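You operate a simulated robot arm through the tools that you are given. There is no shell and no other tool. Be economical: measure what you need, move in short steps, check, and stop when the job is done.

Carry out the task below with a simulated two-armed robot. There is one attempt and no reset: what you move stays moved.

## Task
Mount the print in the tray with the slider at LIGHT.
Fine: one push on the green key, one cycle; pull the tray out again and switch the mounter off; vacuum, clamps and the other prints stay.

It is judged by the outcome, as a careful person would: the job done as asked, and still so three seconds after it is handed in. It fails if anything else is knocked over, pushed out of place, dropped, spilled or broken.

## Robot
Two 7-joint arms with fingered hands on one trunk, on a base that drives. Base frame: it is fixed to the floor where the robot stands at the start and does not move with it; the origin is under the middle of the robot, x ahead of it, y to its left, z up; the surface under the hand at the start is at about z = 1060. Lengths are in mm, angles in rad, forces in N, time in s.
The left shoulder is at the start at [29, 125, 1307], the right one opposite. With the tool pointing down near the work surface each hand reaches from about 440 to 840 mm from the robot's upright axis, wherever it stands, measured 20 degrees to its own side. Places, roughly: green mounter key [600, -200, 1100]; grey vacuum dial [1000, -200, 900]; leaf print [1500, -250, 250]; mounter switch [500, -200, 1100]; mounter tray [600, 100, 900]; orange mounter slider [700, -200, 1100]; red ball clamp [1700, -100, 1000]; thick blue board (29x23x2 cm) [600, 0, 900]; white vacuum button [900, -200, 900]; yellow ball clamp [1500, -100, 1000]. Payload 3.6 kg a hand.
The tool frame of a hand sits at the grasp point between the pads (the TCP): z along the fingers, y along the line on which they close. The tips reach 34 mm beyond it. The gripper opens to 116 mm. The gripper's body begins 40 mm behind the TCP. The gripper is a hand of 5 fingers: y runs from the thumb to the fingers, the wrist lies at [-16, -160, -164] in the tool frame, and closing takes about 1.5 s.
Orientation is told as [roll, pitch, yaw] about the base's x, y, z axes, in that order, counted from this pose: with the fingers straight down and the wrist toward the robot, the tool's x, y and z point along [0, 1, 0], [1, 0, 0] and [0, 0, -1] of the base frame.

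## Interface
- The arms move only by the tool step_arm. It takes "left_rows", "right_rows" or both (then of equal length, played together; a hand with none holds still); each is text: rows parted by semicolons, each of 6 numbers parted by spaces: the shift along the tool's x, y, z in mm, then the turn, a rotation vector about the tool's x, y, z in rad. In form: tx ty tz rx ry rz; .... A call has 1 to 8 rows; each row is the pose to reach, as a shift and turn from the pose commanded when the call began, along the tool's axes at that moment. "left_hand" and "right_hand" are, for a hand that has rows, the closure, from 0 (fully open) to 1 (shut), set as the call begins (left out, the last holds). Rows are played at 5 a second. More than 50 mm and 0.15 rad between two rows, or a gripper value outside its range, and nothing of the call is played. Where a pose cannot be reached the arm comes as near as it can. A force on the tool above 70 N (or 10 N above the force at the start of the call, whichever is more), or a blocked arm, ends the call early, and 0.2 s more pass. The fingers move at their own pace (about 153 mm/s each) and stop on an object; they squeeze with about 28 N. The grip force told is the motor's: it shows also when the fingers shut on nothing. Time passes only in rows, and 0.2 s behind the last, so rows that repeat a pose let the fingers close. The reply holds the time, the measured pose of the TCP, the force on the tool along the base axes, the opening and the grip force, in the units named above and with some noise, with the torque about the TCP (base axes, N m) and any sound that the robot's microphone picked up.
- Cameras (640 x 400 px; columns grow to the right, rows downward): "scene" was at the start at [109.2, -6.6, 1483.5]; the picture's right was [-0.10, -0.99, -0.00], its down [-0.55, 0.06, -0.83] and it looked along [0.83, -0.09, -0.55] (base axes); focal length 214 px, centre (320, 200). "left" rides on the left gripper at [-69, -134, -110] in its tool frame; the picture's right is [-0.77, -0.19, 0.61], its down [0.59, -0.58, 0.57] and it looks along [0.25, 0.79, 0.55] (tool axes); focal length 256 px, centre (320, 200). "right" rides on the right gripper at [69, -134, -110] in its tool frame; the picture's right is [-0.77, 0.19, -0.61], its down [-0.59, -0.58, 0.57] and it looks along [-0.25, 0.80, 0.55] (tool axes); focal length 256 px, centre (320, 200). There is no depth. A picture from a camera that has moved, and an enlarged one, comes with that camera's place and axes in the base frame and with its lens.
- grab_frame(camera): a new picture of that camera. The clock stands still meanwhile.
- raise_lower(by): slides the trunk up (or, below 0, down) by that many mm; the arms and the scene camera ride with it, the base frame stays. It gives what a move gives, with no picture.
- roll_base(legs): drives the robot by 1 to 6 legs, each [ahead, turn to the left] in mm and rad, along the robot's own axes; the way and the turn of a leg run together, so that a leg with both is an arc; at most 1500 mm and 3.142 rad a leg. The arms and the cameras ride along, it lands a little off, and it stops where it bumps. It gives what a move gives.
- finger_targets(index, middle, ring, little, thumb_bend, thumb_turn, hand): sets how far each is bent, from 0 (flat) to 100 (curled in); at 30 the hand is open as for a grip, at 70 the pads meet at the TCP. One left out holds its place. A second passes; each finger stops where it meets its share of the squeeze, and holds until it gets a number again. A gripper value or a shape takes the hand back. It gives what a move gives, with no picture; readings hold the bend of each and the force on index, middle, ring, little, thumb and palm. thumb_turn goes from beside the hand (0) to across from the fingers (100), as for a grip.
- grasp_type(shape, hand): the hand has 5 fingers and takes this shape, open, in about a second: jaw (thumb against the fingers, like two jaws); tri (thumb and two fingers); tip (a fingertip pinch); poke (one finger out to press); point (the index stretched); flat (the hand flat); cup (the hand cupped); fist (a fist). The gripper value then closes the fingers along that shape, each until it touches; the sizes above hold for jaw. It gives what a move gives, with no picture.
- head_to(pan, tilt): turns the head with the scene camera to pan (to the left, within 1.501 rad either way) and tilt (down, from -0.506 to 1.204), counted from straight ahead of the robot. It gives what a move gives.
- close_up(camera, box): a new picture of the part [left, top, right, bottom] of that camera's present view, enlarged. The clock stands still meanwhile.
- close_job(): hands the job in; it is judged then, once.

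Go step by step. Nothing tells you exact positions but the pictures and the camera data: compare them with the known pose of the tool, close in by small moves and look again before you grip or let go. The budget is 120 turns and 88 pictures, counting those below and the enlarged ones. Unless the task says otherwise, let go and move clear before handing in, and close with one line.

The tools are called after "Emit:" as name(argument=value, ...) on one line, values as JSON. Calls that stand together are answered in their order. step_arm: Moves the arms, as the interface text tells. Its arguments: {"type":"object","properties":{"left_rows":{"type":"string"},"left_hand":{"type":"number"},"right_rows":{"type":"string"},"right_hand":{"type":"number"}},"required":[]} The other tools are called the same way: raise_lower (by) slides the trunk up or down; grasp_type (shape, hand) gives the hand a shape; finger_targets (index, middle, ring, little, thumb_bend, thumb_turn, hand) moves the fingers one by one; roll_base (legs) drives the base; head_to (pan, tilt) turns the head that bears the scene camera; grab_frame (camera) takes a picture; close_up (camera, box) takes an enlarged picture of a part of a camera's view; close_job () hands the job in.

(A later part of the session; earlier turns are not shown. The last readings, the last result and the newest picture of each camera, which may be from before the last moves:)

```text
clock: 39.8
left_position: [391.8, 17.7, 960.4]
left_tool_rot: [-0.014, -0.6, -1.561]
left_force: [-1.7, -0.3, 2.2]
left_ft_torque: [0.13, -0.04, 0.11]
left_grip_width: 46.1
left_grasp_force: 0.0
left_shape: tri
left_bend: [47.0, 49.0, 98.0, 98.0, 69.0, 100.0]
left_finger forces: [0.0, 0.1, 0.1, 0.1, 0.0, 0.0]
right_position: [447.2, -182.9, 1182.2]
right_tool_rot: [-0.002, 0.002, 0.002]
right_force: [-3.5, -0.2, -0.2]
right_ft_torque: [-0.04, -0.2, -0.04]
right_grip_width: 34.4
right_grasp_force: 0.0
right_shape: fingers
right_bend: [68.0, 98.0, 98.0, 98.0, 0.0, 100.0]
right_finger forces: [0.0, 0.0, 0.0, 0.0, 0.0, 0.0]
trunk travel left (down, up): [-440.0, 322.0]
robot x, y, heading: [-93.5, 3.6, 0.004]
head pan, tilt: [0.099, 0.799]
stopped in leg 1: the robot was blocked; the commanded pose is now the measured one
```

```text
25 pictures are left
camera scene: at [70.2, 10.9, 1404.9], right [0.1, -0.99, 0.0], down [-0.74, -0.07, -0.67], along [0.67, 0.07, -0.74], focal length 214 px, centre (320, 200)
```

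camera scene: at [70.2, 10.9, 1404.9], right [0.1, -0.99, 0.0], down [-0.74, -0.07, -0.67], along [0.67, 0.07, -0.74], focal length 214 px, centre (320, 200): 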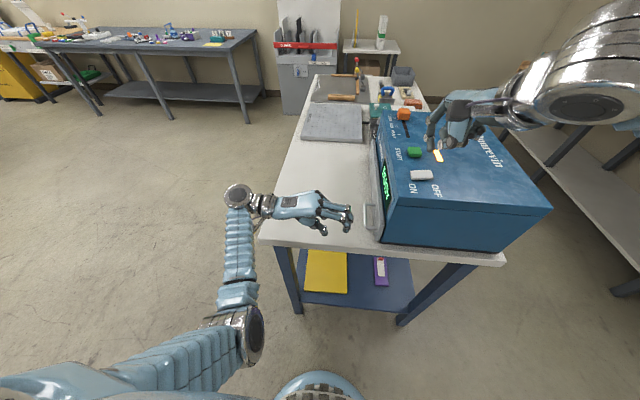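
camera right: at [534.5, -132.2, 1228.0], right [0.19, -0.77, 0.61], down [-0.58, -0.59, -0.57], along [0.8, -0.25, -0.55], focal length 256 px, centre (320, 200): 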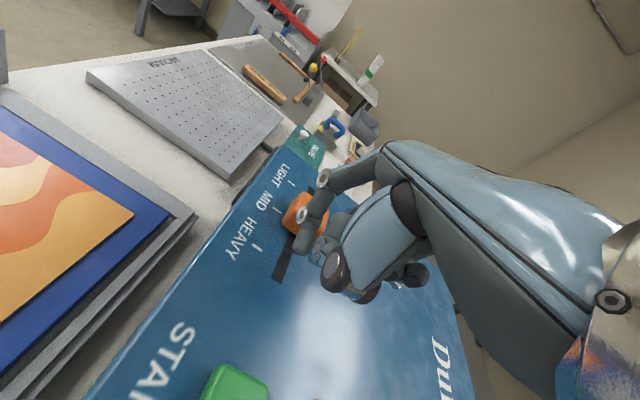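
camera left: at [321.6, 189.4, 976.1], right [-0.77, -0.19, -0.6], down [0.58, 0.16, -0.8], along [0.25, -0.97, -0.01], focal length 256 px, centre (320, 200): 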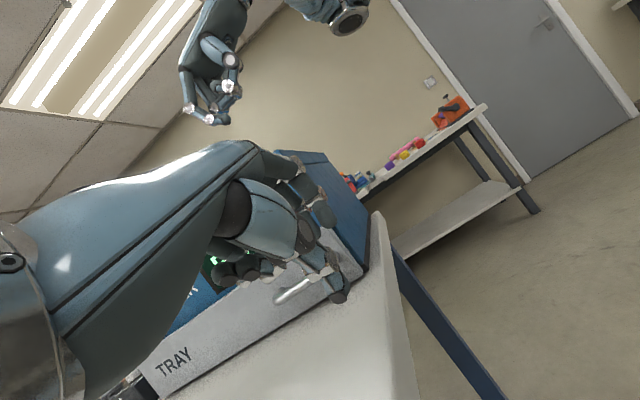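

The base stands about 93 mm further back. I'll bring the left hand in front of the handle again and look.

Emit:
step_arm(left_rows="30 0 0 0 0 0;60 0 0 0 0 0;89 0 0 0 0 0;89 16 11 0 0 0;89 16 11 0 0 0")

Emit:
close_up(camera="left", box=[200, 100, 480, 300])

Emit:
close_up(camera="scene", box=[300, 130, 440, 260])

```text
clock: 40.2
left_position: [361.8, 5.6, 935.7]
left_tool_rot: [-0.216, -0.636, -1.477]
left_force: [-1.4, 0.2, -1.0]
left_ft_torque: [-0.12, 0.01, 0.05]
left_grip_width: 46.4
left_grasp_force: 0.1
left_shape: tri
left_bend: [47.0, 49.0, 98.0, 98.0, 69.0, 100.0]
left_finger forces: [0.0, 0.0, 0.0, 0.0, 0.1, 0.1]
right_position: [420.6, -214.8, 1212.0]
right_tool_rot: [0.042, -0.048, -0.146]
right_force: [0.5, -0.6, -0.2]
right_ft_torque: [0.0, 0.06, 0.02]
right_grip_width: 34.7
right_grasp_force: 0.1
right_shape: fingers
right_bend: [68.0, 98.0, 98.0, 98.0, 0.0, 100.0]
right_finger forces: [0.0, 0.0, 0.0, 0.1, 0.1, 0.0]
trunk travel left (down, up): [-440.0, 322.0]
robot x, y, heading: [-91.6, -0.2, 0.002]
head pan, tilt: [0.099, 0.799]
stopped in row 2 (left hand): the arm was blocked; the commanded pose is now the measured one
```

```text
2.00 times, centred on (340, 200) of left
camera zoom: at [301.2, 180.8, 954.4], right [-0.87, -0.19, -0.46], down [0.45, 0.1, -0.89], along [0.22, -0.98, 0.0], focal length 512 px, centre (280, 200)
```

zoom: 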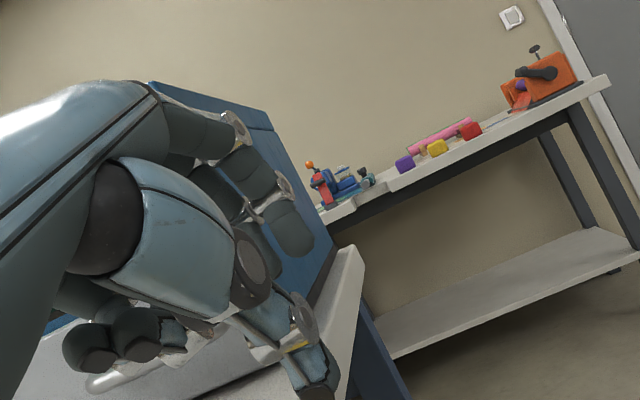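

```text
3.08 times, centred on (370, 195) of scene
camera zoom: at [114.6, 9.5, 1404.0], right [0.1, -1.0, -0.01], down [-0.76, -0.07, -0.65], along [0.64, 0.07, -0.76], focal length 660 px, centre (166, 215)
```

zoom: 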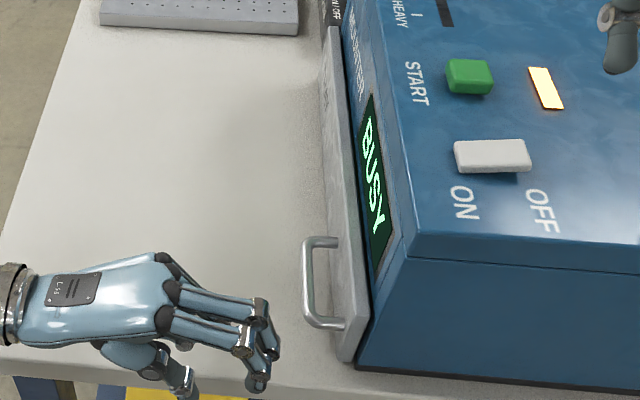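

The body seems to have swayed: the camera and both hands shifted without being commanded. I'll hold still briefly and read the state again.

Emit:
step_arm(left_rows="0 0 0 0 0 0;0 0 0 0 0 0;0 0 0 0 0 0;0 0 0 0 0 0")

Emit:
grab_frame(camera="scene")

```text
clock: 40.5
left_position: [284.9, 3.8, 952.2]
left_tool_rot: [-0.177, -0.656, -1.503]
left_force: [4.0, 3.7, -4.4]
left_ft_torque: [-0.44, 0.23, -0.11]
left_grip_width: 46.4
left_grasp_force: 0.1
left_shape: tri
left_bend: [47.0, 49.0, 98.0, 98.0, 69.0, 100.0]
left_finger forces: [0.1, 0.1, 0.0, 0.1, 0.1, 0.0]
right_position: [363.0, -231.2, 1262.2]
right_tool_rot: [0.17, -0.106, -0.282]
right_force: [4.4, -15.2, 9.1]
right_ft_torque: [0.68, 0.56, 0.61]
right_grip_width: 34.3
right_grasp_force: 0.1
right_shape: fingers
right_bend: [68.0, 98.0, 98.0, 98.0, 0.0, 100.0]
right_finger forces: [0.1, 0.0, 0.0, 0.0, 0.0, 0.0]
trunk travel left (down, up): [-440.0, 322.0]
robot x, y, heading: [-91.5, -1.0, 0.001]
head pan, tilt: [0.099, 0.799]
stopped in row 1 (left hand): the arm was blocked; the commanded pose is now the measured one
```

```text
22 pictures are left
camera scene: at [65.0, 9.2, 1404.2], right [0.1, -0.99, 0.0], down [-0.74, -0.07, -0.67], along [0.67, 0.07, -0.74], focal length 214 px, centre (320, 200)
```

scene: 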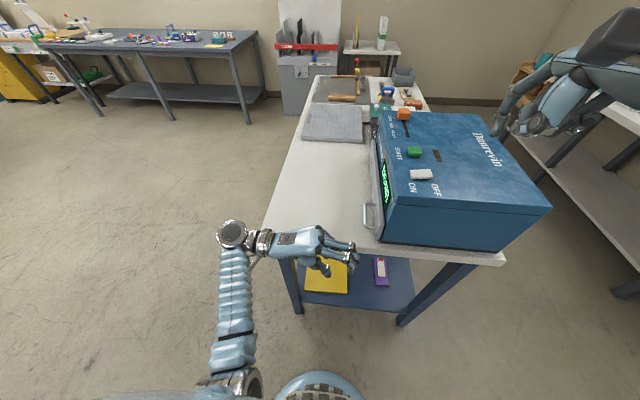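

The lamp has gone out. I'll let a second pass with a small head move and see whether the body settles.

Emit:
head_to(pan=0.0, tilt=0.75)

Emit:
head_to(pan=0.0, tilt=0.7)

Emit:
grab_frame(camera="scene")

```text
clock: 41.2
left_position: [315.6, 5.5, 952.2]
left_tool_rot: [-0.148, -0.647, -1.523]
left_force: [-1.4, 3.3, 2.9]
left_ft_torque: [0.14, -0.13, 0.18]
left_grip_width: 46.5
left_grasp_force: 0.1
left_shape: tri
left_bend: [47.0, 49.0, 98.0, 98.0, 69.0, 100.0]
left_finger forces: [0.1, 0.0, 0.0, 0.0, 0.1, 0.0]
right_position: [363.2, -212.0, 1231.6]
right_tool_rot: [0.052, -0.08, -0.148]
right_force: [-25.9, -57.8, 5.1]
right_ft_torque: [3.39, -1.29, 2.47]
right_grip_width: 34.4
right_grasp_force: 0.1
right_shape: fingers
right_bend: [68.0, 98.0, 98.0, 98.0, 0.0, 100.0]
right_finger forces: [0.0, 0.1, 0.1, 0.0, 0.0, 0.0]
trunk travel left (down, up): [-440.0, 322.0]
robot x, y, heading: [-88.0, -0.9, -0.004]
head pan, tilt: [0.0, 0.75]
```

```text
clock: 41.8
left_position: [294.7, 5.5, 954.7]
left_tool_rot: [-0.135, -0.644, -1.523]
left_force: [1.1, -1.5, -1.0]
left_ft_torque: [-0.01, 0.03, -0.07]
left_grip_width: 46.4
left_grasp_force: 0.0
left_shape: tri
left_bend: [47.0, 49.0, 98.0, 98.0, 69.0, 100.0]
left_finger forces: [0.0, 0.0, 0.0, 0.0, 0.0, 0.1]
right_position: [338.2, -220.0, 1236.9]
right_tool_rot: [0.041, -0.107, -0.154]
right_force: [0.6, 1.0, -3.6]
right_ft_torque: [-0.02, -0.08, 0.0]
right_grip_width: 34.2
right_grasp_force: 0.1
right_shape: fingers
right_bend: [68.0, 98.0, 98.0, 98.0, 0.0, 100.0]
right_finger forces: [0.1, 0.0, 0.0, 0.0, 0.0, 0.0]
trunk travel left (down, up): [-440.0, 322.0]
robot x, y, heading: [-91.3, 1.5, -0.007]
head pan, tilt: [0.0, 0.7]
```

```text
21 pictures are left
camera scene: at [20.2, 0.7, 1413.2], right [0.0, -1.0, 0.0], down [-0.64, 0.0, -0.77], along [0.77, 0.0, -0.64], focal length 214 px, centre (320, 200)
```

scene: 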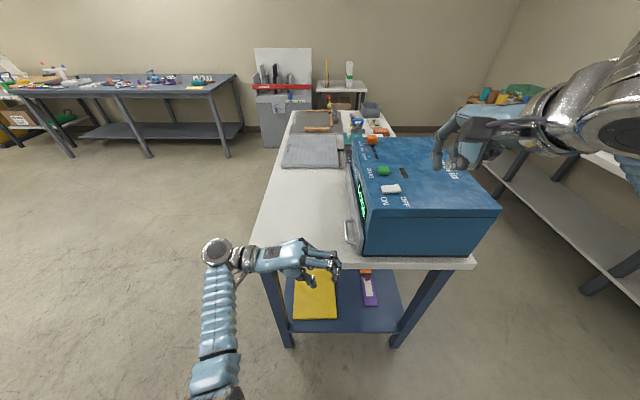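

The body has settled with the base at x ≈ -91, and nothing looks disturbed. I'll straighten the left hand's orientation first, then move it forward to the handle.

Emit:
step_arm(left_rows="0 0 0 0.02 0.07 0.02;0 0 0 0.044 0.135 0.04;0 0 0 0.044 0.135 0.04")

Emit:
step_arm(left_rows="30 0 0 0 0 0;60 0 0 0 0 0;90 0 0 0 0 0;90 0 0 0 0 0")

```text
clock: 42.2
left_position: [308.3, 0.6, 955.9]
left_tool_rot: [-0.078, -0.63, -1.556]
left_force: [-0.2, -1.3, 1.4]
left_ft_torque: [0.17, -0.05, -0.06]
left_grip_width: 46.4
left_grasp_force: 0.1
left_shape: tri
left_bend: [47.0, 49.0, 98.0, 98.0, 69.0, 100.0]
left_finger forces: [0.1, 0.1, 0.0, 0.1, 0.0, 0.0]
right_position: [342.3, -288.0, 1258.1]
right_tool_rot: [-0.065, -0.12, -0.362]
right_force: [-0.7, -2.0, -0.2]
right_ft_torque: [0.17, -0.1, 0.08]
right_grip_width: 34.4
right_grasp_force: 0.0
right_shape: fingers
right_bend: [68.0, 98.0, 98.0, 98.0, 0.0, 100.0]
right_finger forces: [0.0, 0.0, 0.1, 0.0, 0.0, 0.1]
trunk travel left (down, up): [-440.0, 322.0]
robot x, y, heading: [-91.0, 1.7, -0.004]
head pan, tilt: [0.0, 0.7]
stopped in row 1 (right hand): the force on the tool passed its limit at 107 N (the readings are from after the stop); the commanded pose is now the measured one
```

```text
clock: 43.2
left_position: [378.5, 2.5, 953.3]
left_tool_rot: [-0.059, -0.633, -1.561]
left_force: [-0.8, -0.8, -0.6]
left_ft_torque: [0.0, -0.01, 0.03]
left_grip_width: 46.1
left_grasp_force: 0.0
left_shape: tri
left_bend: [47.0, 49.0, 98.0, 98.0, 69.0, 100.0]
left_finger forces: [0.0, 0.0, 0.0, 0.0, 0.0, 0.1]
right_position: [319.5, -269.1, 1258.3]
right_tool_rot: [-0.086, -0.16, -0.286]
right_force: [-1.2, 0.1, 1.0]
right_ft_torque: [0.02, -0.02, 0.03]
right_grip_width: 34.3
right_grasp_force: 0.1
right_shape: fingers
right_bend: [68.0, 98.0, 98.0, 98.0, 0.0, 100.0]
right_finger forces: [0.1, 0.0, 0.0, 0.0, 0.1, 0.0]
trunk travel left (down, up): [-440.0, 322.0]
robot x, y, heading: [-90.6, 2.4, -0.006]
head pan, tilt: [0.0, 0.7]
```

The left hand is moving well, but the right arm felt a force. I'll look before going on.

Emit:
head_to(pan=-0.35, tilt=0.55)

Emit:
grab_frame(camera="scene")

```text
clock: 44.0
left_position: [386.0, 2.5, 951.6]
left_tool_rot: [-0.07, -0.633, -1.554]
left_force: [0.3, -0.1, -0.4]
left_ft_torque: [-0.01, -0.01, -0.02]
left_grip_width: 46.4
left_grasp_force: 0.0
left_shape: tri
left_bend: [47.0, 49.0, 98.0, 98.0, 69.0, 100.0]
left_finger forces: [0.0, 0.0, 0.1, 0.1, 0.0, 0.0]
right_position: [328.1, -268.5, 1255.3]
right_tool_rot: [-0.091, -0.152, -0.29]
right_force: [0.2, 0.3, 0.4]
right_ft_torque: [-0.01, -0.01, 0.02]
right_grip_width: 34.3
right_grasp_force: 0.1
right_shape: fingers
right_bend: [68.0, 98.0, 98.0, 98.0, 0.0, 100.0]
right_finger forces: [0.1, 0.1, 0.1, 0.1, 0.1, 0.0]
trunk travel left (down, up): [-440.0, 322.0]
robot x, y, heading: [-88.3, -0.9, -0.01]
head pan, tilt: [-0.351, 0.55]
```

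```text
20 pictures are left
camera scene: at [25.1, -29.2, 1426.3], right [-0.35, -0.94, 0.0], down [-0.49, 0.18, -0.85], along [0.8, -0.3, -0.52], focal length 214 px, centre (320, 200)
```

scene: 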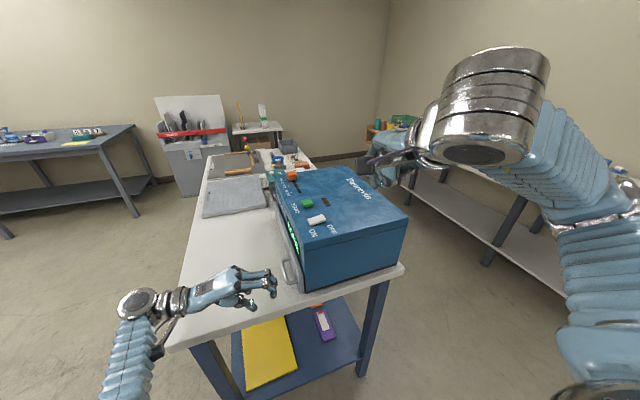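

Both arms are free now and nothing is disturbed. I'll bring the left hand on to the handle and read the display.

Emit:
step_arm(left_rows="30 0 0 0.01 0.03 0;60 0 0 0.02 0.06 0;93 0 0 0.03 0.07 0;93 0 0 0.03 0.07 0;93 0 0 0.03 0.07 0")

Emit:
grab_frame(camera="left")

Emit:
close_up(camera="scene", box=[220, 160, 380, 300])

```text
clock: 45.2
left_position: [480.8, 1.1, 949.2]
left_tool_rot: [0.003, -0.602, -1.556]
left_force: [-0.5, -0.7, -0.5]
left_ft_torque: [0.0, 0.01, -0.01]
left_grip_width: 46.2
left_grasp_force: 0.0
left_shape: tri
left_bend: [47.0, 49.0, 98.0, 98.0, 69.0, 100.0]
left_finger forces: [0.0, 0.1, 0.0, 0.0, 0.0, 0.0]
right_position: [329.3, -268.9, 1255.7]
right_tool_rot: [-0.091, -0.151, -0.289]
right_force: [-0.1, -0.2, -0.5]
right_ft_torque: [0.03, 0.04, 0.0]
right_grip_width: 34.8
right_grasp_force: 0.2
right_shape: fingers
right_bend: [68.0, 98.0, 98.0, 98.0, 0.0, 100.0]
right_finger forces: [0.2, 0.0, 0.1, 0.0, 0.1, 0.1]
trunk travel left (down, up): [-440.0, 322.0]
robot x, y, heading: [-92.1, 1.0, -0.009]
head pan, tilt: [-0.351, 0.55]
```

```text
19 pictures are left
camera left: at [409.1, 171.5, 964.2], right [-0.76, -0.2, -0.61], down [0.59, 0.17, -0.79], along [0.26, -0.96, -0.01], focal length 256 px, centre (320, 200)
```

left: 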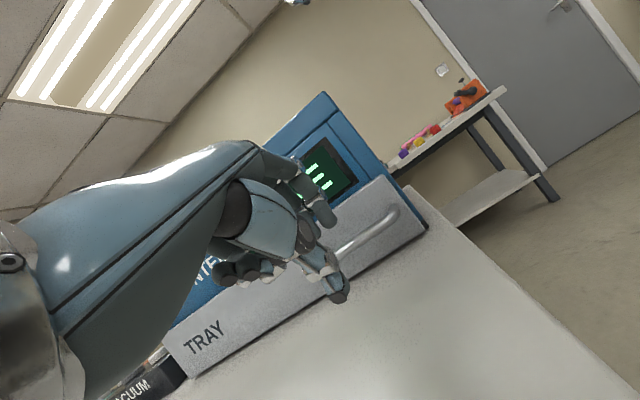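

```text
2.86 times, centred on (300, 230) of scene
camera zoom: at [25.7, -29.5, 1426.3], right [-0.35, -0.94, 0.0], down [-0.49, 0.18, -0.85], along [0.8, -0.3, -0.52], focal length 613 px, centre (377, 114)
```

zoom: 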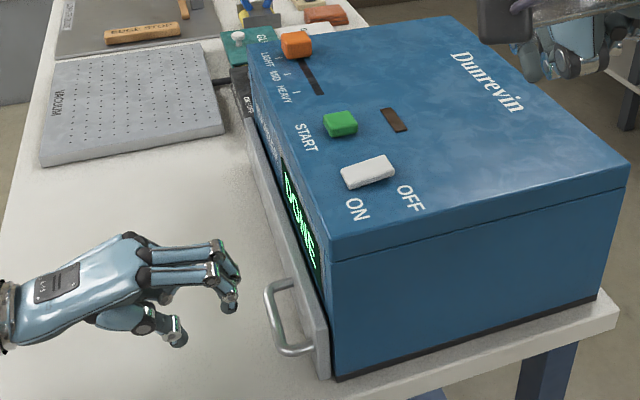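

The display reads DONE. The bar is at about x = 431–520, y ≈ -86, z ≈ 906. I'll move the fingers over the bar first, then down around it.

Emit:
step_arm(left_rows="-2 17 11.5 0 0 0;-4 34 23 0 0 0;-5 50 34.5 0 0 0;-5 49 46 0 0 0;-5 48 58 0 0 0;-5 47.4 68.8 0 0 0;-5 47.4 68.8 0 0 0")

Emit:
grab_frame(camera="left")

Emit:
close_up(camera="scene", box=[220, 200, 340, 300])

```text
clock: 46.9
left_position: [476.9, -62.1, 930.8]
left_tool_rot: [0.015, -0.628, -1.559]
left_force: [-0.2, 40.8, 40.4]
left_ft_torque: [-2.62, -0.36, 0.31]
left_grip_width: 46.7
left_grasp_force: 0.1
left_shape: tri
left_bend: [47.0, 42.0, 98.0, 98.0, 69.0, 100.0]
left_finger forces: [1.5, 53.7, 0.1, 0.0, 0.0, 0.0]
right_position: [328.4, -247.5, 1267.5]
right_tool_rot: [-0.108, -0.16, -0.283]
right_force: [1.1, -1.3, 0.4]
right_ft_torque: [0.04, 0.04, 0.04]
right_grip_width: 34.5
right_grasp_force: 0.0
right_shape: fingers
right_bend: [68.0, 98.0, 98.0, 98.0, 0.0, 100.0]
right_finger forces: [0.0, 0.1, 0.0, 0.0, 0.0, 0.1]
trunk travel left (down, up): [-440.0, 322.0]
robot x, y, heading: [-93.1, -0.1, 0.001]
head pan, tilt: [-0.351, 0.55]
```

```text
17 pictures are left
camera left: at [404.7, 108.1, 939.6], right [-0.76, -0.23, -0.62], down [0.6, 0.15, -0.79], along [0.27, -0.96, 0.02], focal length 256 px, centre (320, 200)
```

left: 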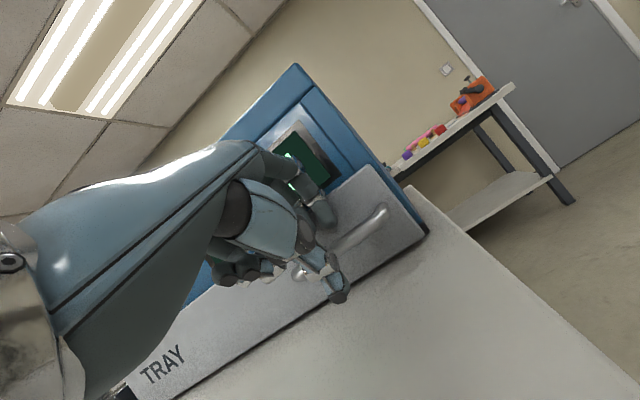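

```text
4.00 times, centred on (280, 250) of scene
camera zoom: at [21.5, 16.4, 1429.8], right [-0.34, -0.94, 0.03], down [-0.49, 0.15, -0.86], along [0.8, -0.3, -0.51], focal length 858 px, centre (480, 0)
```

zoom: 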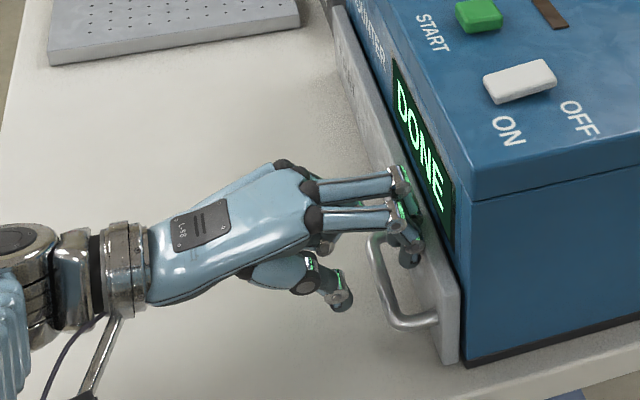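

The middle finger is pressing on the tray's panel beyond the far post. I'll back off and shift the hand about 28 mm toward the near end of the handle.

Emit:
step_arm(left_rows="0 -2 -20 0 0 0;0 -4 -39 0 0 0;-14 -4 -39 0 0 0;-28 -4 -39 0 0 0;-28 -4 -39 0 0 0;-28 -4 -39 0 0 0")

Emit:
close_up(camera="scene", box=[220, 200, 340, 300])

Emit:
close_up(camera="left", box=[220, 100, 460, 300])

```text
clock: 47.2
left_position: [480.4, -69.1, 937.2]
left_tool_rot: [0.032, -0.605, -1.547]
left_force: [2.0, 55.1, 29.9]
left_ft_torque: [-1.72, -0.29, 0.34]
left_grip_width: 39.5
left_grasp_force: 0.0
left_shape: tri
left_bend: [71.0, 51.0, 98.0, 98.0, 69.0, 100.0]
left_finger forces: [19.3, 45.2, 0.0, 0.0, 0.1, 0.1]
right_position: [335.5, -250.1, 1287.9]
right_tool_rot: [-0.109, -0.213, -0.246]
right_force: [-0.6, -1.0, 1.3]
right_ft_torque: [0.04, 0.03, 0.07]
right_grip_width: 34.4
right_grasp_force: 0.0
right_shape: fingers
right_bend: [68.0, 98.0, 98.0, 98.0, 0.0, 100.0]
right_finger forces: [0.1, 0.1, 0.1, 0.0, 0.0, 0.1]
trunk travel left (down, up): [-440.0, 322.0]
robot x, y, heading: [-88.8, 0.7, 0.028]
head pan, tilt: [-0.351, 0.55]
stopped in row 1 (right hand): the arm was blocked; the commanded pose is now the measured one
```

```text
4.00 times, centred on (280, 250) of scene
camera zoom: at [18.6, 37.6, 1430.6], right [-0.32, -0.95, 0.04], down [-0.49, 0.13, -0.86], along [0.81, -0.3, -0.51], focal length 858 px, centre (480, 0)
```

zoom: 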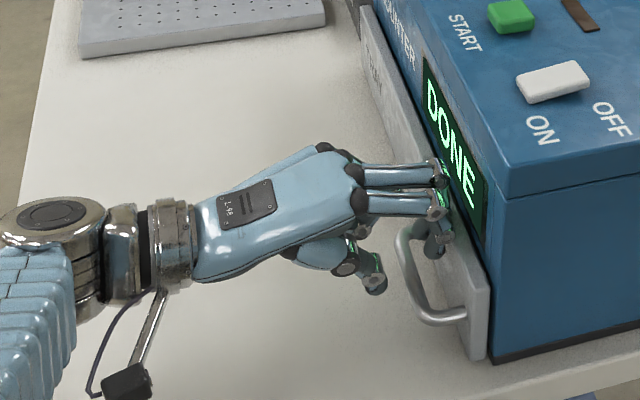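

```text
2.00 times, centred on (340, 200) of left
camera zoom: at [403.5, 99.9, 950.4], right [-0.74, -0.23, -0.63], down [0.6, 0.18, -0.78], along [0.29, -0.96, 0.0], focal length 512 px, centre (280, 200)
```

zoom: 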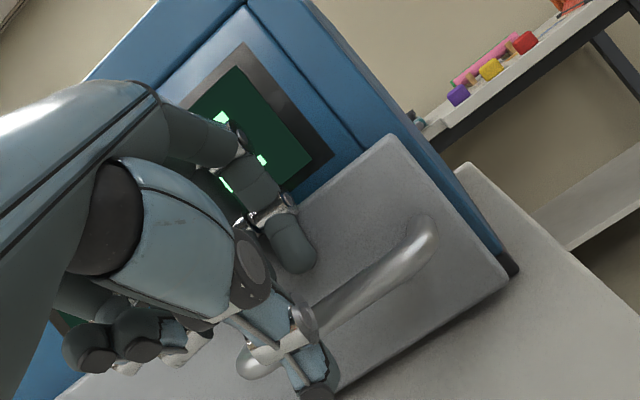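

The knuckles are pushing against the mounter. I'll withdraw the left hand outward now.

Emit:
step_arm(left_rows="0 -13 -9 0 0 0;0 -26 -20 0 0 0;0 -33 -35 0 0 0;0 -33 -35 0 0 0")

Emit:
head_to(pan=-0.1, tilt=0.7)

Emit:
grab_frame(camera="scene")

```text
clock: 47.5
left_position: [482.2, -75.3, 945.4]
left_tool_rot: [0.048, -0.579, -1.53]
left_force: [17.0, 57.7, 31.3]
left_ft_torque: [-1.09, -0.16, 0.75]
left_grip_width: 37.0
left_grasp_force: 0.1
left_shape: tri
left_bend: [73.0, 54.0, 98.0, 98.0, 69.0, 100.0]
left_finger forces: [33.9, 32.2, 0.0, 0.0, 0.0, 0.0]
right_position: [356.2, -246.6, 1287.9]
right_tool_rot: [-0.067, -0.223, -0.26]
right_force: [-0.5, -0.9, 0.6]
right_ft_torque: [0.06, 0.01, 0.06]
right_grip_width: 34.5
right_grasp_force: 0.1
right_shape: fingers
right_bend: [68.0, 98.0, 98.0, 98.0, 0.0, 100.0]
right_finger forces: [0.0, 0.0, 0.0, 0.0, 0.0, 0.1]
trunk travel left (down, up): [-440.0, 322.0]
robot x, y, heading: [-89.2, 3.0, 0.053]
head pan, tilt: [-0.351, 0.55]
stopped in row 1 (left hand): the arm was blocked; the commanded pose is now the measured one
```

```text
clock: 48.3
left_position: [475.7, -87.6, 958.3]
left_tool_rot: [0.037, -0.605, -1.524]
left_force: [-16.6, 144.7, 30.0]
left_ft_torque: [-4.62, -0.89, 0.04]
left_grip_width: 30.0
left_grasp_force: 0.2
left_shape: tri
left_bend: [75.0, 75.0, 98.0, 98.0, 69.0, 100.0]
left_finger forces: [26.9, 126.0, 0.0, 0.0, 0.0, 0.0]
right_position: [374.3, -272.6, 1289.2]
right_tool_rot: [-0.04, -0.238, -0.335]
right_force: [0.8, -4.0, -0.6]
right_ft_torque: [0.22, 0.0, 0.24]
right_grip_width: 34.3
right_grasp_force: 0.1
right_shape: fingers
right_bend: [68.0, 98.0, 98.0, 98.0, 0.0, 100.0]
right_finger forces: [0.0, 0.1, 0.1, 0.0, 0.1, 0.0]
trunk travel left (down, up): [-440.0, 322.0]
robot x, y, heading: [-72.2, 4.8, 0.142]
head pan, tilt: [-0.099, 0.7]
```

```text
13 pictures are left
camera scene: at [31.9, 115.6, 1415.9], right [0.04, -1.0, 0.07], down [-0.64, -0.08, -0.77], along [0.77, -0.01, -0.64], focal length 214 px, centre (320, 200)
```

scene: 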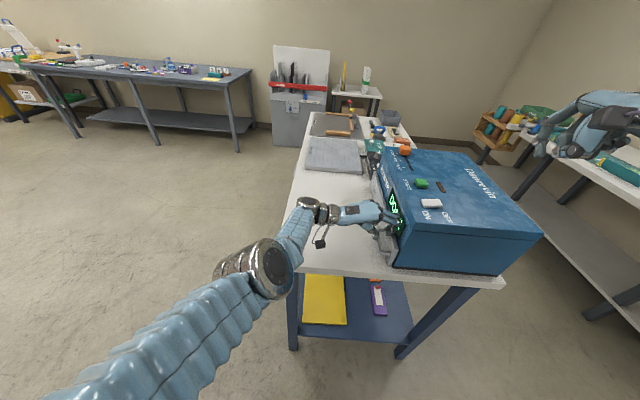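

The arm is pushing off the mounter and the body is drifting. I'll pull the hand straight back with larger steps.

Emit:
step_arm(left_rows="0 -38 -30 0 0 0;0 -70 -60 0 0 0;0 -70 -60 0 0 0")

```text
clock: 48.6
left_position: [475.9, -84.4, 983.8]
left_tool_rot: [0.106, -0.53, -1.488]
left_force: [-12.2, 37.0, 9.5]
left_ft_torque: [0.49, -0.07, -0.3]
left_grip_width: 34.2
left_grasp_force: 0.1
left_shape: tri
left_bend: [56.0, 62.0, 98.0, 98.0, 69.0, 100.0]
left_finger forces: [17.0, 18.8, 0.0, 0.0, 0.0, 0.0]
right_position: [383.4, -326.4, 1276.3]
right_tool_rot: [0.057, -0.244, -0.427]
right_force: [-3.2, 1.9, 3.2]
right_ft_torque: [-0.16, -0.06, -0.13]
right_grip_width: 34.5
right_grasp_force: 0.2
right_shape: fingers
right_bend: [68.0, 98.0, 98.0, 98.0, 0.0, 100.0]
right_finger forces: [0.0, 0.1, 0.0, 0.1, 0.0, 0.0]
trunk travel left (down, up): [-440.0, 322.0]
robot x, y, heading: [-55.2, 10.1, 0.268]
head pan, tilt: [-0.099, 0.7]
stopped in row 1 (left hand): the arm was blocked; the commanded pose is now the measured one
```

Emit:
step_arm(left_rows="0 -38 -30 0 0 0;0 -70 -60 0 0 0;0 -70 -60 0 0 0")

```text
clock: 48.9
left_position: [575.9, -73.2, 954.5]
left_tool_rot: [0.076, -0.433, -1.351]
left_force: [-3.5, 5.8, 8.9]
left_ft_torque: [-0.4, -0.33, 0.13]
left_grip_width: 42.3
left_grasp_force: 0.0
left_shape: tri
left_bend: [73.0, 49.0, 98.0, 98.0, 69.0, 100.0]
left_finger forces: [3.4, 0.1, 0.1, 0.1, 0.1, 0.1]
right_position: [488.1, -415.7, 1204.6]
right_tool_rot: [0.109, -0.149, -0.455]
right_force: [1.9, 9.7, 0.1]
right_ft_torque: [-0.53, 0.17, -0.44]
right_grip_width: 34.6
right_grasp_force: 0.1
right_shape: fingers
right_bend: [68.0, 98.0, 98.0, 98.0, 0.0, 100.0]
right_finger forces: [0.1, 0.0, 0.1, 0.0, 0.1, 0.1]
trunk travel left (down, up): [-440.0, 322.0]
robot x, y, heading: [-21.3, 20.3, 0.424]
head pan, tilt: [-0.099, 0.7]
stopped in row 1 (left hand): the arm was blocked; the commanded pose is now the measured one
```

Emit:
grab_frame(camera="scene")

```text
12 pictures are left
camera scene: at [128.1, 127.8, 1415.9], right [0.32, -0.95, 0.04], down [-0.63, -0.24, -0.74], along [0.71, 0.21, -0.67], focal length 214 px, centre (320, 200)
```

scene: 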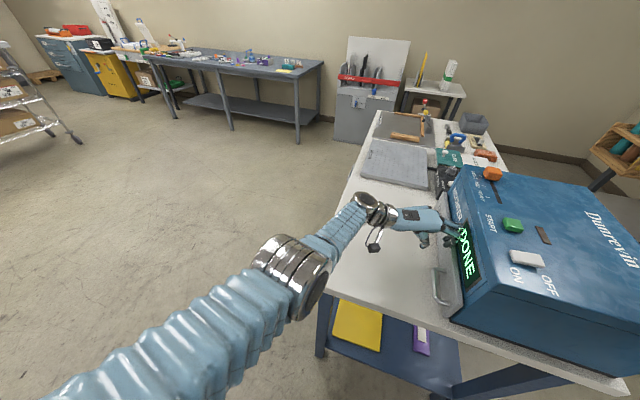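

Nothing on the table is disturbed and the mounter is in place. The left hand is nearly free, so I'll draw it further back.

Emit:
step_arm(left_rows="0 -35 -30 0 0 0;0 -65 -60 0 0 0;0 -65 -60 0 0 0;0 -65 -60 0 0 0")

```text
clock: 49.3
left_position: [619.8, -75.7, 955.9]
left_tool_rot: [0.207, -0.471, -1.382]
left_force: [12.1, 30.0, 49.4]
left_ft_torque: [-2.68, -0.66, 0.91]
left_grip_width: 46.6
left_grasp_force: 0.0
left_shape: tri
left_bend: [73.0, 50.0, 98.0, 98.0, 69.0, 100.0]
left_finger forces: [65.6, 5.5, 0.0, 0.0, 0.0, 0.0]
right_position: [448.8, -429.3, 1180.5]
right_tool_rot: [0.114, -0.1, -0.41]
right_force: [4.7, 7.5, -0.9]
right_ft_torque: [-0.49, 0.22, -0.3]
right_grip_width: 34.7
right_grasp_force: 0.1
right_shape: fingers
right_bend: [68.0, 98.0, 98.0, 98.0, 0.0, 100.0]
right_finger forces: [0.0, 0.0, 0.0, 0.1, 0.1, 0.1]
trunk travel left (down, up): [-440.0, 322.0]
robot x, y, heading: [-19.3, 22.9, 0.436]
head pan, tilt: [-0.099, 0.7]
stopped in row 1 (left hand): the arm was blocked; the commanded pose is now the measured one
```

A finger is bearing down on the panel's top edge. I'll lift everything with the trunk.

Emit:
raise_lower(by=80)

```text
clock: 49.6
left_position: [632.7, -84.2, 958.2]
left_tool_rot: [0.311, -0.413, -1.34]
left_force: [14.6, 56.9, 12.6]
left_ft_torque: [-0.78, 0.14, 1.63]
left_grip_width: 33.8
left_grasp_force: 0.1
left_shape: tri
left_bend: [73.0, 64.0, 98.0, 98.0, 69.0, 100.0]
left_finger forces: [33.6, 28.7, 0.0, 0.2, 0.1, 0.1]
right_position: [375.0, -476.8, 1157.5]
right_tool_rot: [0.308, -0.081, -0.511]
right_force: [4.5, 3.9, -1.2]
right_ft_torque: [-0.17, 0.18, -0.15]
right_grip_width: 34.8
right_grasp_force: 0.1
right_shape: fingers
right_bend: [68.0, 98.0, 98.0, 98.0, 0.0, 100.0]
right_finger forces: [0.1, 0.1, 0.0, 0.0, 0.0, 0.0]
trunk travel left (down, up): [-443.0, 319.0]
robot x, y, heading: [-15.7, 15.0, 0.462]
head pan, tilt: [-0.099, 0.7]
stopped: the force on the tool passed its limit at 94 N (the readings are from after the stop); the commanded pose is now the measured one
```

I'll turn the base a little to the left, which carries the left hand straight away from the mounter.

Emit:
roll_base(legs=[[0, 0.2]])

```text
clock: 50.3
left_position: [624.7, -74.6, 1016.2]
left_tool_rot: [0.735, -0.036, -1.416]
left_force: [16.9, 56.2, -11.5]
left_ft_torque: [-0.38, -0.12, 1.36]
left_grip_width: 29.5
left_grasp_force: 0.2
left_shape: tri
left_bend: [60.0, 70.0, 98.0, 98.0, 69.0, 100.0]
left_finger forces: [22.6, 36.3, 0.0, 0.0, 0.0, 0.0]
right_position: [242.8, -586.0, 1152.6]
right_tool_rot: [0.635, -0.217, -0.697]
right_force: [53.8, -16.9, 11.1]
right_ft_torque: [0.33, 2.15, 1.48]
right_grip_width: 35.5
right_grasp_force: 0.2
right_shape: fingers
right_bend: [68.0, 98.0, 98.0, 98.0, 0.0, 99.0]
right_finger forces: [0.0, 0.0, 0.0, 0.0, 0.0, 0.1]
trunk travel left (down, up): [-443.0, 319.0]
robot x, y, heading: [-18.6, 17.8, 0.516]
head pan, tilt: [-0.099, 0.7]
stopped in leg 1: the force on the tool passed its limit at 164 N (the readings are from after the stop); the commanded pose is now the measured one
```

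Emit:
grab_frame(camera="scene")

```text
11 pictures are left
camera scene: at [71.4, 64.3, 1416.6], right [0.4, -0.92, 0.0], down [-0.58, -0.25, -0.77], along [0.71, 0.31, -0.64], focal length 214 px, centre (320, 200)
```

scene: 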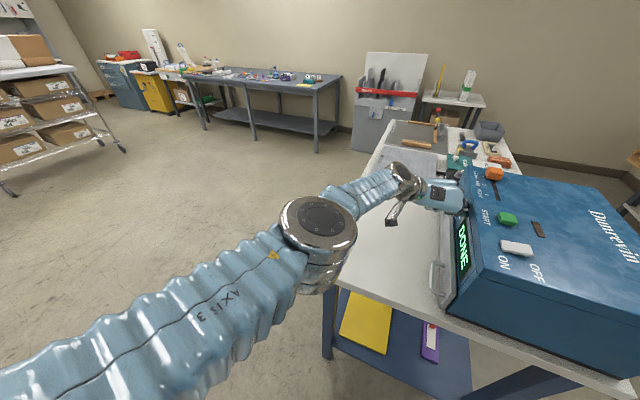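

The body is upright and the table is undisturbed, but the left hand still presses the mounter's front. I'll move it outward and up in small steps that the arm can follow.

Emit:
step_arm(left_rows="5 -8 -4 0 0 0;10 -16 -8 0 0 0;15 -24 -12 0 0 0;22 -35 -16 0 0 0;30 -48 -22 0 0 0;38 -60 -28 0 0 0")

```text
clock: 50.6
left_position: [636.6, -61.6, 1006.7]
left_tool_rot: [0.68, -0.066, -1.453]
left_force: [-0.5, -0.7, 2.6]
left_ft_torque: [0.15, 0.08, 0.09]
left_grip_width: 46.4
left_grasp_force: 0.0
left_shape: tri
left_bend: [47.0, 49.0, 98.0, 98.0, 69.0, 100.0]
left_finger forces: [0.0, 0.1, 0.0, 0.0, 0.1, 0.1]
right_position: [237.2, -558.8, 1101.3]
right_tool_rot: [0.463, 0.059, -0.659]
right_force: [-37.8, -3.1, -38.5]
right_ft_torque: [0.76, -2.03, -0.65]
right_grip_width: 34.5
right_grasp_force: 0.0
right_shape: fingers
right_bend: [68.0, 98.0, 98.0, 98.0, 0.0, 100.0]
right_finger forces: [0.0, 0.0, 0.0, 0.0, 0.0, 0.0]
trunk travel left (down, up): [-443.0, 319.0]
robot x, y, heading: [-20.2, 23.6, 0.523]
head pan, tilt: [-0.099, 0.7]
stopped in row 1 (left hand): the arm was blocked; the commanded pose is now the measured one
```

The left hand is free now. I'll continue away from the mounter.

Emit:
step_arm(left_rows="5 -8 -4 0 0 0;10 -16 -8 0 0 0;15 -24 -12 0 0 0;22 -35 -16 0 0 0;30 -48 -22 0 0 0;38 -60 -28 0 0 0;38 -60 -28 0 0 0")

Emit:
head_to(pan=-0.5, tilt=0.7)

Emit:
grab_frame(camera="scene")

```text
clock: 51.6
left_position: [621.3, -38.5, 1035.1]
left_tool_rot: [0.687, -0.067, -1.472]
left_force: [1.2, 0.3, -1.5]
left_ft_torque: [0.01, 0.02, -0.01]
left_grip_width: 46.6
left_grasp_force: 0.1
left_shape: tri
left_bend: [47.0, 49.0, 98.0, 98.0, 69.0, 100.0]
left_finger forces: [0.1, 0.0, 0.1, 0.0, 0.0, 0.1]
right_position: [242.3, -562.2, 1115.8]
right_tool_rot: [0.517, -0.019, -0.657]
right_force: [1.2, 0.5, 0.3]
right_ft_torque: [-0.01, 0.02, -0.02]
right_grip_width: 34.4
right_grasp_force: 0.1
right_shape: fingers
right_bend: [68.0, 98.0, 98.0, 98.0, 0.0, 100.0]
right_finger forces: [0.1, 0.1, 0.0, 0.0, 0.0, 0.0]
trunk travel left (down, up): [-443.0, 319.0]
robot x, y, heading: [-19.6, 15.5, 0.523]
head pan, tilt: [-0.099, 0.7]
stopped in row 4 (right hand): the arm was blocked; the commanded pose is now the measured one
```

```text
clock: 52.5
left_position: [621.2, -40.5, 1034.1]
left_tool_rot: [0.685, -0.068, -1.473]
left_force: [-0.6, 0.0, -0.1]
left_ft_torque: [0.0, 0.0, 0.0]
left_grip_width: 46.5
left_grasp_force: 0.0
left_shape: tri
left_bend: [47.0, 49.0, 98.0, 98.0, 69.0, 100.0]
left_finger forces: [0.0, 0.0, 0.0, 0.0, 0.0, 0.0]
right_position: [239.1, -561.0, 1115.7]
right_tool_rot: [0.514, -0.017, -0.659]
right_force: [-0.2, -0.1, -0.2]
right_ft_torque: [0.01, 0.02, 0.01]
right_grip_width: 34.6
right_grasp_force: 0.0
right_shape: fingers
right_bend: [68.0, 98.0, 98.0, 98.0, 0.0, 100.0]
right_finger forces: [0.1, 0.0, 0.0, 0.0, 0.0, 0.0]
trunk travel left (down, up): [-443.0, 319.0]
robot x, y, heading: [-20.9, 20.1, 0.524]
head pan, tilt: [-0.499, 0.7]
```

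```text
10 pictures are left
camera scene: at [90.6, 39.6, 1416.2], right [0.02, -1.0, 0.0], down [-0.64, -0.02, -0.76], along [0.76, 0.02, -0.64], focal length 214 px, centre (320, 200)
```

scene: 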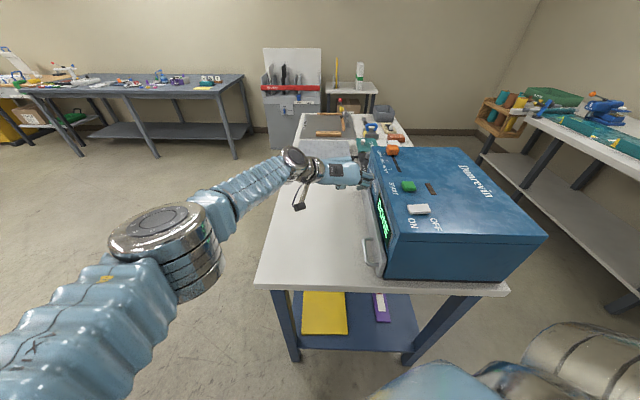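

Everything has settled: DONE still shows, the tray is shut and nothing is displaced. The new plan is to raise the trunk and turn back to face the table. Then I'll hook the handle with one straight left index finger pointing down, the rest of the hand staying on the outer side.

Emit:
raise_lower(by=200)

Emit:
roll_base(legs=[[0, -0.5]])

```text
clock: 54.6
left_position: [619.0, -41.6, 1241.3]
left_tool_rot: [0.697, -0.061, -1.472]
left_force: [-1.2, 1.5, 0.9]
left_ft_torque: [0.0, -0.01, -0.01]
left_grip_width: 46.7
left_grasp_force: 0.0
left_shape: tri
left_bend: [47.0, 49.0, 98.0, 98.0, 69.0, 100.0]
left_finger forces: [0.0, 0.0, 0.0, 0.0, 0.0, 0.1]
right_position: [240.5, -561.8, 1316.3]
right_tool_rot: [0.515, -0.018, -0.659]
right_force: [0.8, 0.2, -0.6]
right_ft_torque: [0.02, 0.0, 0.01]
right_grip_width: 34.3
right_grasp_force: 0.0
right_shape: fingers
right_bend: [68.0, 98.0, 98.0, 98.0, 0.0, 100.0]
right_finger forces: [0.0, 0.0, 0.0, 0.1, 0.1, 0.0]
trunk travel left (down, up): [-643.0, 119.0]
robot x, y, heading: [-18.2, 22.9, 0.524]
head pan, tilt: [-0.499, 0.7]
```

```text
clock: 56.1
left_position: [568.3, -237.4, 1243.9]
left_tool_rot: [0.697, -0.068, -1.784]
left_force: [0.0, -0.3, 1.0]
left_ft_torque: [-0.02, 0.02, -0.03]
left_grip_width: 46.1
left_grasp_force: 0.0
left_shape: tri
left_bend: [47.0, 49.0, 98.0, 98.0, 69.0, 100.0]
left_finger forces: [0.1, 0.0, 0.1, 0.1, 0.0, 0.0]
right_position: [45.6, -614.0, 1316.0]
right_tool_rot: [0.516, -0.015, -0.978]
right_force: [0.3, 0.2, -0.2]
right_ft_torque: [0.01, -0.03, 0.0]
right_grip_width: 34.6
right_grasp_force: 0.1
right_shape: fingers
right_bend: [68.0, 98.0, 98.0, 98.0, 0.0, 100.0]
right_finger forces: [0.0, 0.0, 0.1, 0.0, 0.0, 0.0]
trunk travel left (down, up): [-643.0, 119.0]
robot x, y, heading: [-18.5, 20.2, 0.205]
head pan, tilt: [-0.499, 0.7]
stopped in leg 1: the robot was blocked; the commanded pose is now the measured one
```

The base stands at a heading of 0.2. I'll rotate the left hand to palm-vertical (fingers down, yaw 0) while moving it off the mounter to the tray side.

Emit:
step_arm(left_rows="-7 -23 -11 0.081 -0.075 -0.098;-14 -45 -22 0.162 -0.149 -0.196;-21 -68 -34 0.244 -0.224 -0.295;-28 -90 -45 0.325 -0.298 -0.393;-35 -113 -56 0.406 -0.373 -0.491;-42 -136 -67 0.487 -0.447 -0.589;-49 -158 -78 0.569 -0.522 -0.688;-56 -181 -90 0.650 -0.597 -0.786")

```text
clock: 57.9
left_position: [509.0, -36.2, 1261.9]
left_tool_rot: [0.127, 0.231, -0.818]
left_force: [0.8, 0.5, 0.0]
left_ft_torque: [-0.01, 0.0, 0.0]
left_grip_width: 46.5
left_grasp_force: 0.1
left_shape: tri
left_bend: [47.0, 49.0, 98.0, 98.0, 69.0, 100.0]
left_finger forces: [0.1, 0.0, 0.1, 0.0, 0.0, 0.1]
right_position: [46.3, -614.6, 1316.8]
right_tool_rot: [0.516, -0.017, -0.977]
right_force: [-0.2, -0.2, -0.1]
right_ft_torque: [-0.02, 0.02, 0.0]
right_grip_width: 34.6
right_grasp_force: 0.0
right_shape: fingers
right_bend: [68.0, 98.0, 98.0, 98.0, 0.0, 100.0]
right_finger forces: [0.0, 0.0, 0.0, 0.1, 0.0, 0.0]
trunk travel left (down, up): [-643.0, 119.0]
robot x, y, heading: [-20.6, 20.6, 0.21]
head pan, tilt: [-0.499, 0.7]
```

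Good. I'll finish the rotation and give the left hand the pointing shape.

Emit:
step_arm(left_rows="0 0 0 0.071 -0.065 -0.086;0 0 0 0.142 -0.131 -0.172;0 0 0 0.213 -0.196 -0.258;0 0 0 0.284 -0.261 -0.344;0 0 0 0.356 -0.327 -0.430;0 0 0 0.427 -0.392 -0.516;0 0 0 0.498 -0.457 -0.602;0 0 0 0.569 -0.522 -0.688")

Emit:
grasp_type(shape="point", hand="left")

Emit:
head_to(pan=-0.25, tilt=0.75)

Emit:
grab_frame(camera="scene")

```text
clock: 59.7
left_position: [508.7, -36.9, 1262.1]
left_tool_rot: [-0.002, 0.785, -0.006]
left_force: [-0.9, -0.4, -0.3]
left_ft_torque: [-0.03, 0.0, -0.01]
left_grip_width: 46.5
left_grasp_force: 0.0
left_shape: tri
left_bend: [47.0, 49.0, 98.0, 98.0, 69.0, 100.0]
left_finger forces: [0.1, 0.0, 0.1, 0.0, 0.0, 0.0]
right_position: [45.6, -615.5, 1314.7]
right_tool_rot: [0.514, -0.016, -0.977]
right_force: [-0.5, -0.7, 0.2]
right_ft_torque: [0.02, 0.05, 0.01]
right_grip_width: 34.3
right_grasp_force: 0.1
right_shape: fingers
right_bend: [68.0, 98.0, 98.0, 98.0, 0.0, 100.0]
right_finger forces: [0.0, 0.0, 0.1, 0.0, 0.1, 0.0]
trunk travel left (down, up): [-643.0, 119.0]
robot x, y, heading: [-18.6, 16.6, 0.21]
head pan, tilt: [-0.499, 0.7]
```

```text
clock: 60.6
left_position: [509.0, -36.9, 1261.8]
left_tool_rot: [-0.002, 0.783, -0.01]
left_force: [0.1, -0.4, -1.4]
left_ft_torque: [-0.02, -0.01, -0.01]
left_grip_width: 108.1
left_grasp_force: 0.2
left_shape: point
left_bend: [8.0, 100.0, 100.0, 100.0, 100.0, 88.0]
left_finger forces: [0.0, 0.1, 0.0, 0.0, 0.0, 0.0]
right_position: [46.7, -616.2, 1316.3]
right_tool_rot: [0.518, -0.017, -0.977]
right_force: [-0.5, 0.4, -0.2]
right_ft_torque: [0.03, 0.02, -0.04]
right_grip_width: 34.4
right_grasp_force: 0.1
right_shape: fingers
right_bend: [68.0, 98.0, 98.0, 98.0, 0.0, 100.0]
right_finger forces: [0.0, 0.1, 0.0, 0.0, 0.1, 0.0]
trunk travel left (down, up): [-643.0, 119.0]
robot x, y, heading: [-18.4, 17.8, 0.209]
head pan, tilt: [-0.499, 0.7]
```

```text
clock: 61.4
left_position: [508.5, -36.9, 1261.9]
left_tool_rot: [-0.005, 0.785, -0.01]
left_force: [0.4, -0.2, -0.7]
left_ft_torque: [-0.01, 0.02, -0.05]
left_grip_width: 108.2
left_grasp_force: 0.1
left_shape: point
left_bend: [8.0, 100.0, 100.0, 100.0, 100.0, 88.0]
left_finger forces: [0.0, 0.0, 0.0, 0.0, 0.0, 0.0]
right_position: [45.8, -614.6, 1314.8]
right_tool_rot: [0.516, -0.017, -0.977]
right_force: [0.1, 0.2, -0.3]
right_ft_torque: [0.01, -0.02, 0.01]
right_grip_width: 34.5
right_grasp_force: 0.0
right_shape: fingers
right_bend: [68.0, 98.0, 98.0, 98.0, 0.0, 100.0]
right_finger forces: [0.1, 0.1, 0.1, 0.1, 0.1, 0.0]
trunk travel left (down, up): [-643.0, 119.0]
robot x, y, heading: [-21.7, 18.8, 0.21]
head pan, tilt: [-0.25, 0.75]
```

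```text
9 pictures are left
camera scene: at [72.1, 20.6, 1612.9], right [-0.04, -1.0, 0.0], down [-0.68, 0.03, -0.73], along [0.73, -0.03, -0.68], focal length 214 px, centre (320, 200)
```

scene: 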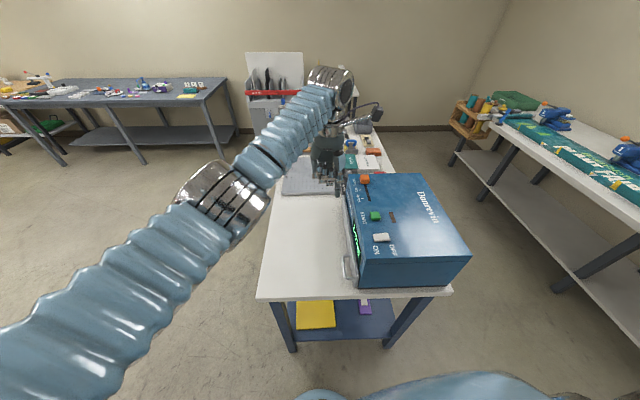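

Emit:
close_up(camera="scene", box=[280, 125, 400, 295])

```text
2.35 times, centred on (340, 210) of scene
camera zoom: at [72.1, 20.6, 1612.9], right [-0.04, -1.0, 0.0], down [-0.68, 0.03, -0.73], along [0.73, -0.03, -0.68], focal length 505 px, centre (273, 176)
```

zoom: 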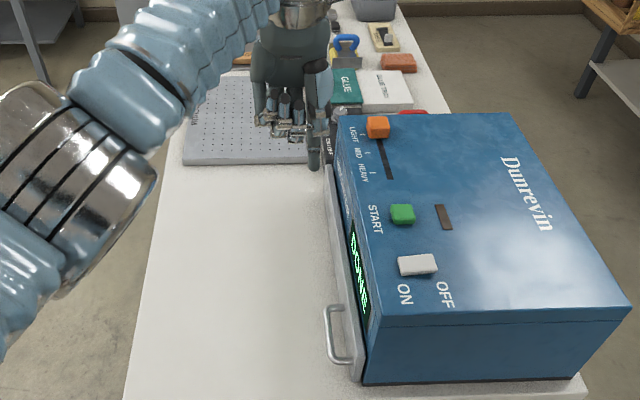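

The straight index tip is about 47 mm below the TCP on the mounter side, and the bar is at (432–517, -86, 906) with the panel near y = -117. I'll lean the hand slightly outward and bring the tip to just above and outside the bar.

Emit:
step_arm(left_rows="-2 26 34 0 -0.03 0.03;-4 52 68 0 -0.06 0.06;-6 77 102 0 -0.09 0.09;-8 103 136 0 -0.12 0.12;-10 129 171 0 -0.15 0.15;-12 154 205 0 -0.177 0.177;-12 154 205 0 -0.177 0.177")

Emit:
close_up(camera="scene", box=[290, 185, 410, 285])

```text
clock: 63.0
left_position: [471.8, -50.6, 1008.0]
left_tool_rot: [-0.349, 0.752, -0.252]
left_force: [0.6, 0.5, 0.5]
left_ft_torque: [0.01, -0.04, -0.01]
left_grip_width: 107.9
left_grasp_force: 0.1
left_shape: point
left_bend: [8.0, 100.0, 100.0, 100.0, 100.0, 88.0]
left_finger forces: [0.1, 0.0, 0.0, 0.0, 0.1, 0.0]
right_position: [46.2, -614.3, 1316.5]
right_tool_rot: [0.516, -0.019, -0.976]
right_force: [-0.4, -0.4, -0.6]
right_ft_torque: [-0.02, -0.01, 0.02]
right_grip_width: 34.3
right_grasp_force: 0.0
right_shape: fingers
right_bend: [68.0, 98.0, 98.0, 98.0, 0.0, 100.0]
right_finger forces: [0.1, 0.0, 0.1, 0.0, 0.0, 0.1]
trunk travel left (down, up): [-643.0, 119.0]
robot x, y, heading: [-22.8, 17.6, 0.208]
head pan, tilt: [-0.25, 0.75]
```

```text
4.00 times, centred on (350, 235) of scene
camera zoom: at [71.9, 20.6, 1613.0], right [-0.04, -1.0, 0.0], down [-0.68, 0.03, -0.73], along [0.73, -0.03, -0.68], focal length 858 px, centre (200, 60)
```

zoom: 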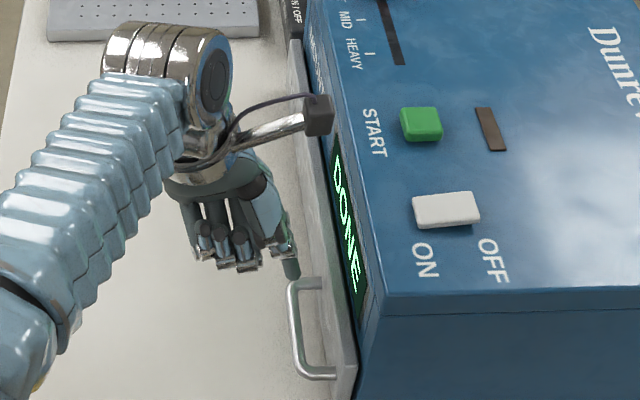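

The tip is at (489, -79, 965), just above the bar's far half. I'll centre it, move it in above the gap and lower it between bar and panel.

Emit:
step_arm(left_rows="-10 -3 7 0 0 0;-19.4 -6.4 13.4 0 0 0;-14.5 7 27 0 0 0;-9.5 21 40.8 0 0 0;-7.5 33 53 0 0 0;-5.7 45.9 65.7 0 0 0;-5.7 45.9 65.7 0 0 0")

Emit:
close_up(camera="scene", box=[290, 185, 410, 285])

```text
clock: 64.5
left_position: [457.6, -71.4, 948.2]
left_tool_rot: [-0.347, 0.752, -0.253]
left_force: [-2.2, -0.6, 2.5]
left_ft_torque: [-0.05, -0.06, -0.12]
left_grip_width: 108.1
left_grasp_force: 0.0
left_shape: point
left_bend: [9.0, 100.0, 100.0, 100.0, 100.0, 88.0]
left_finger forces: [3.6, 0.1, 0.0, 0.1, 0.0, 0.0]
left hand out of reach, approached as far as the arm can: row 6, 7
right_position: [44.9, -614.8, 1315.4]
right_tool_rot: [0.516, -0.018, -0.977]
right_force: [0.3, -0.8, 1.0]
right_ft_torque: [0.01, 0.01, -0.01]
right_grip_width: 34.5
right_grasp_force: 0.2
right_shape: fingers
right_bend: [68.0, 98.0, 98.0, 98.0, 0.0, 100.0]
right_finger forces: [0.1, 0.0, 0.0, 0.0, 0.0, 0.0]
trunk travel left (down, up): [-643.0, 119.0]
robot x, y, heading: [-25.6, 21.6, 0.209]
head pan, tilt: [-0.25, 0.75]
```

```text
4.00 times, centred on (350, 235) of scene
camera zoom: at [71.4, 20.4, 1613.0], right [-0.04, -1.0, 0.0], down [-0.68, 0.03, -0.73], along [0.73, -0.03, -0.68], focal length 858 px, centre (200, 60)
```

zoom: 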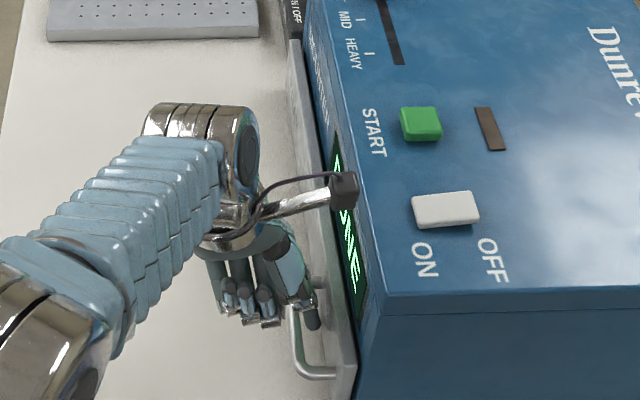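

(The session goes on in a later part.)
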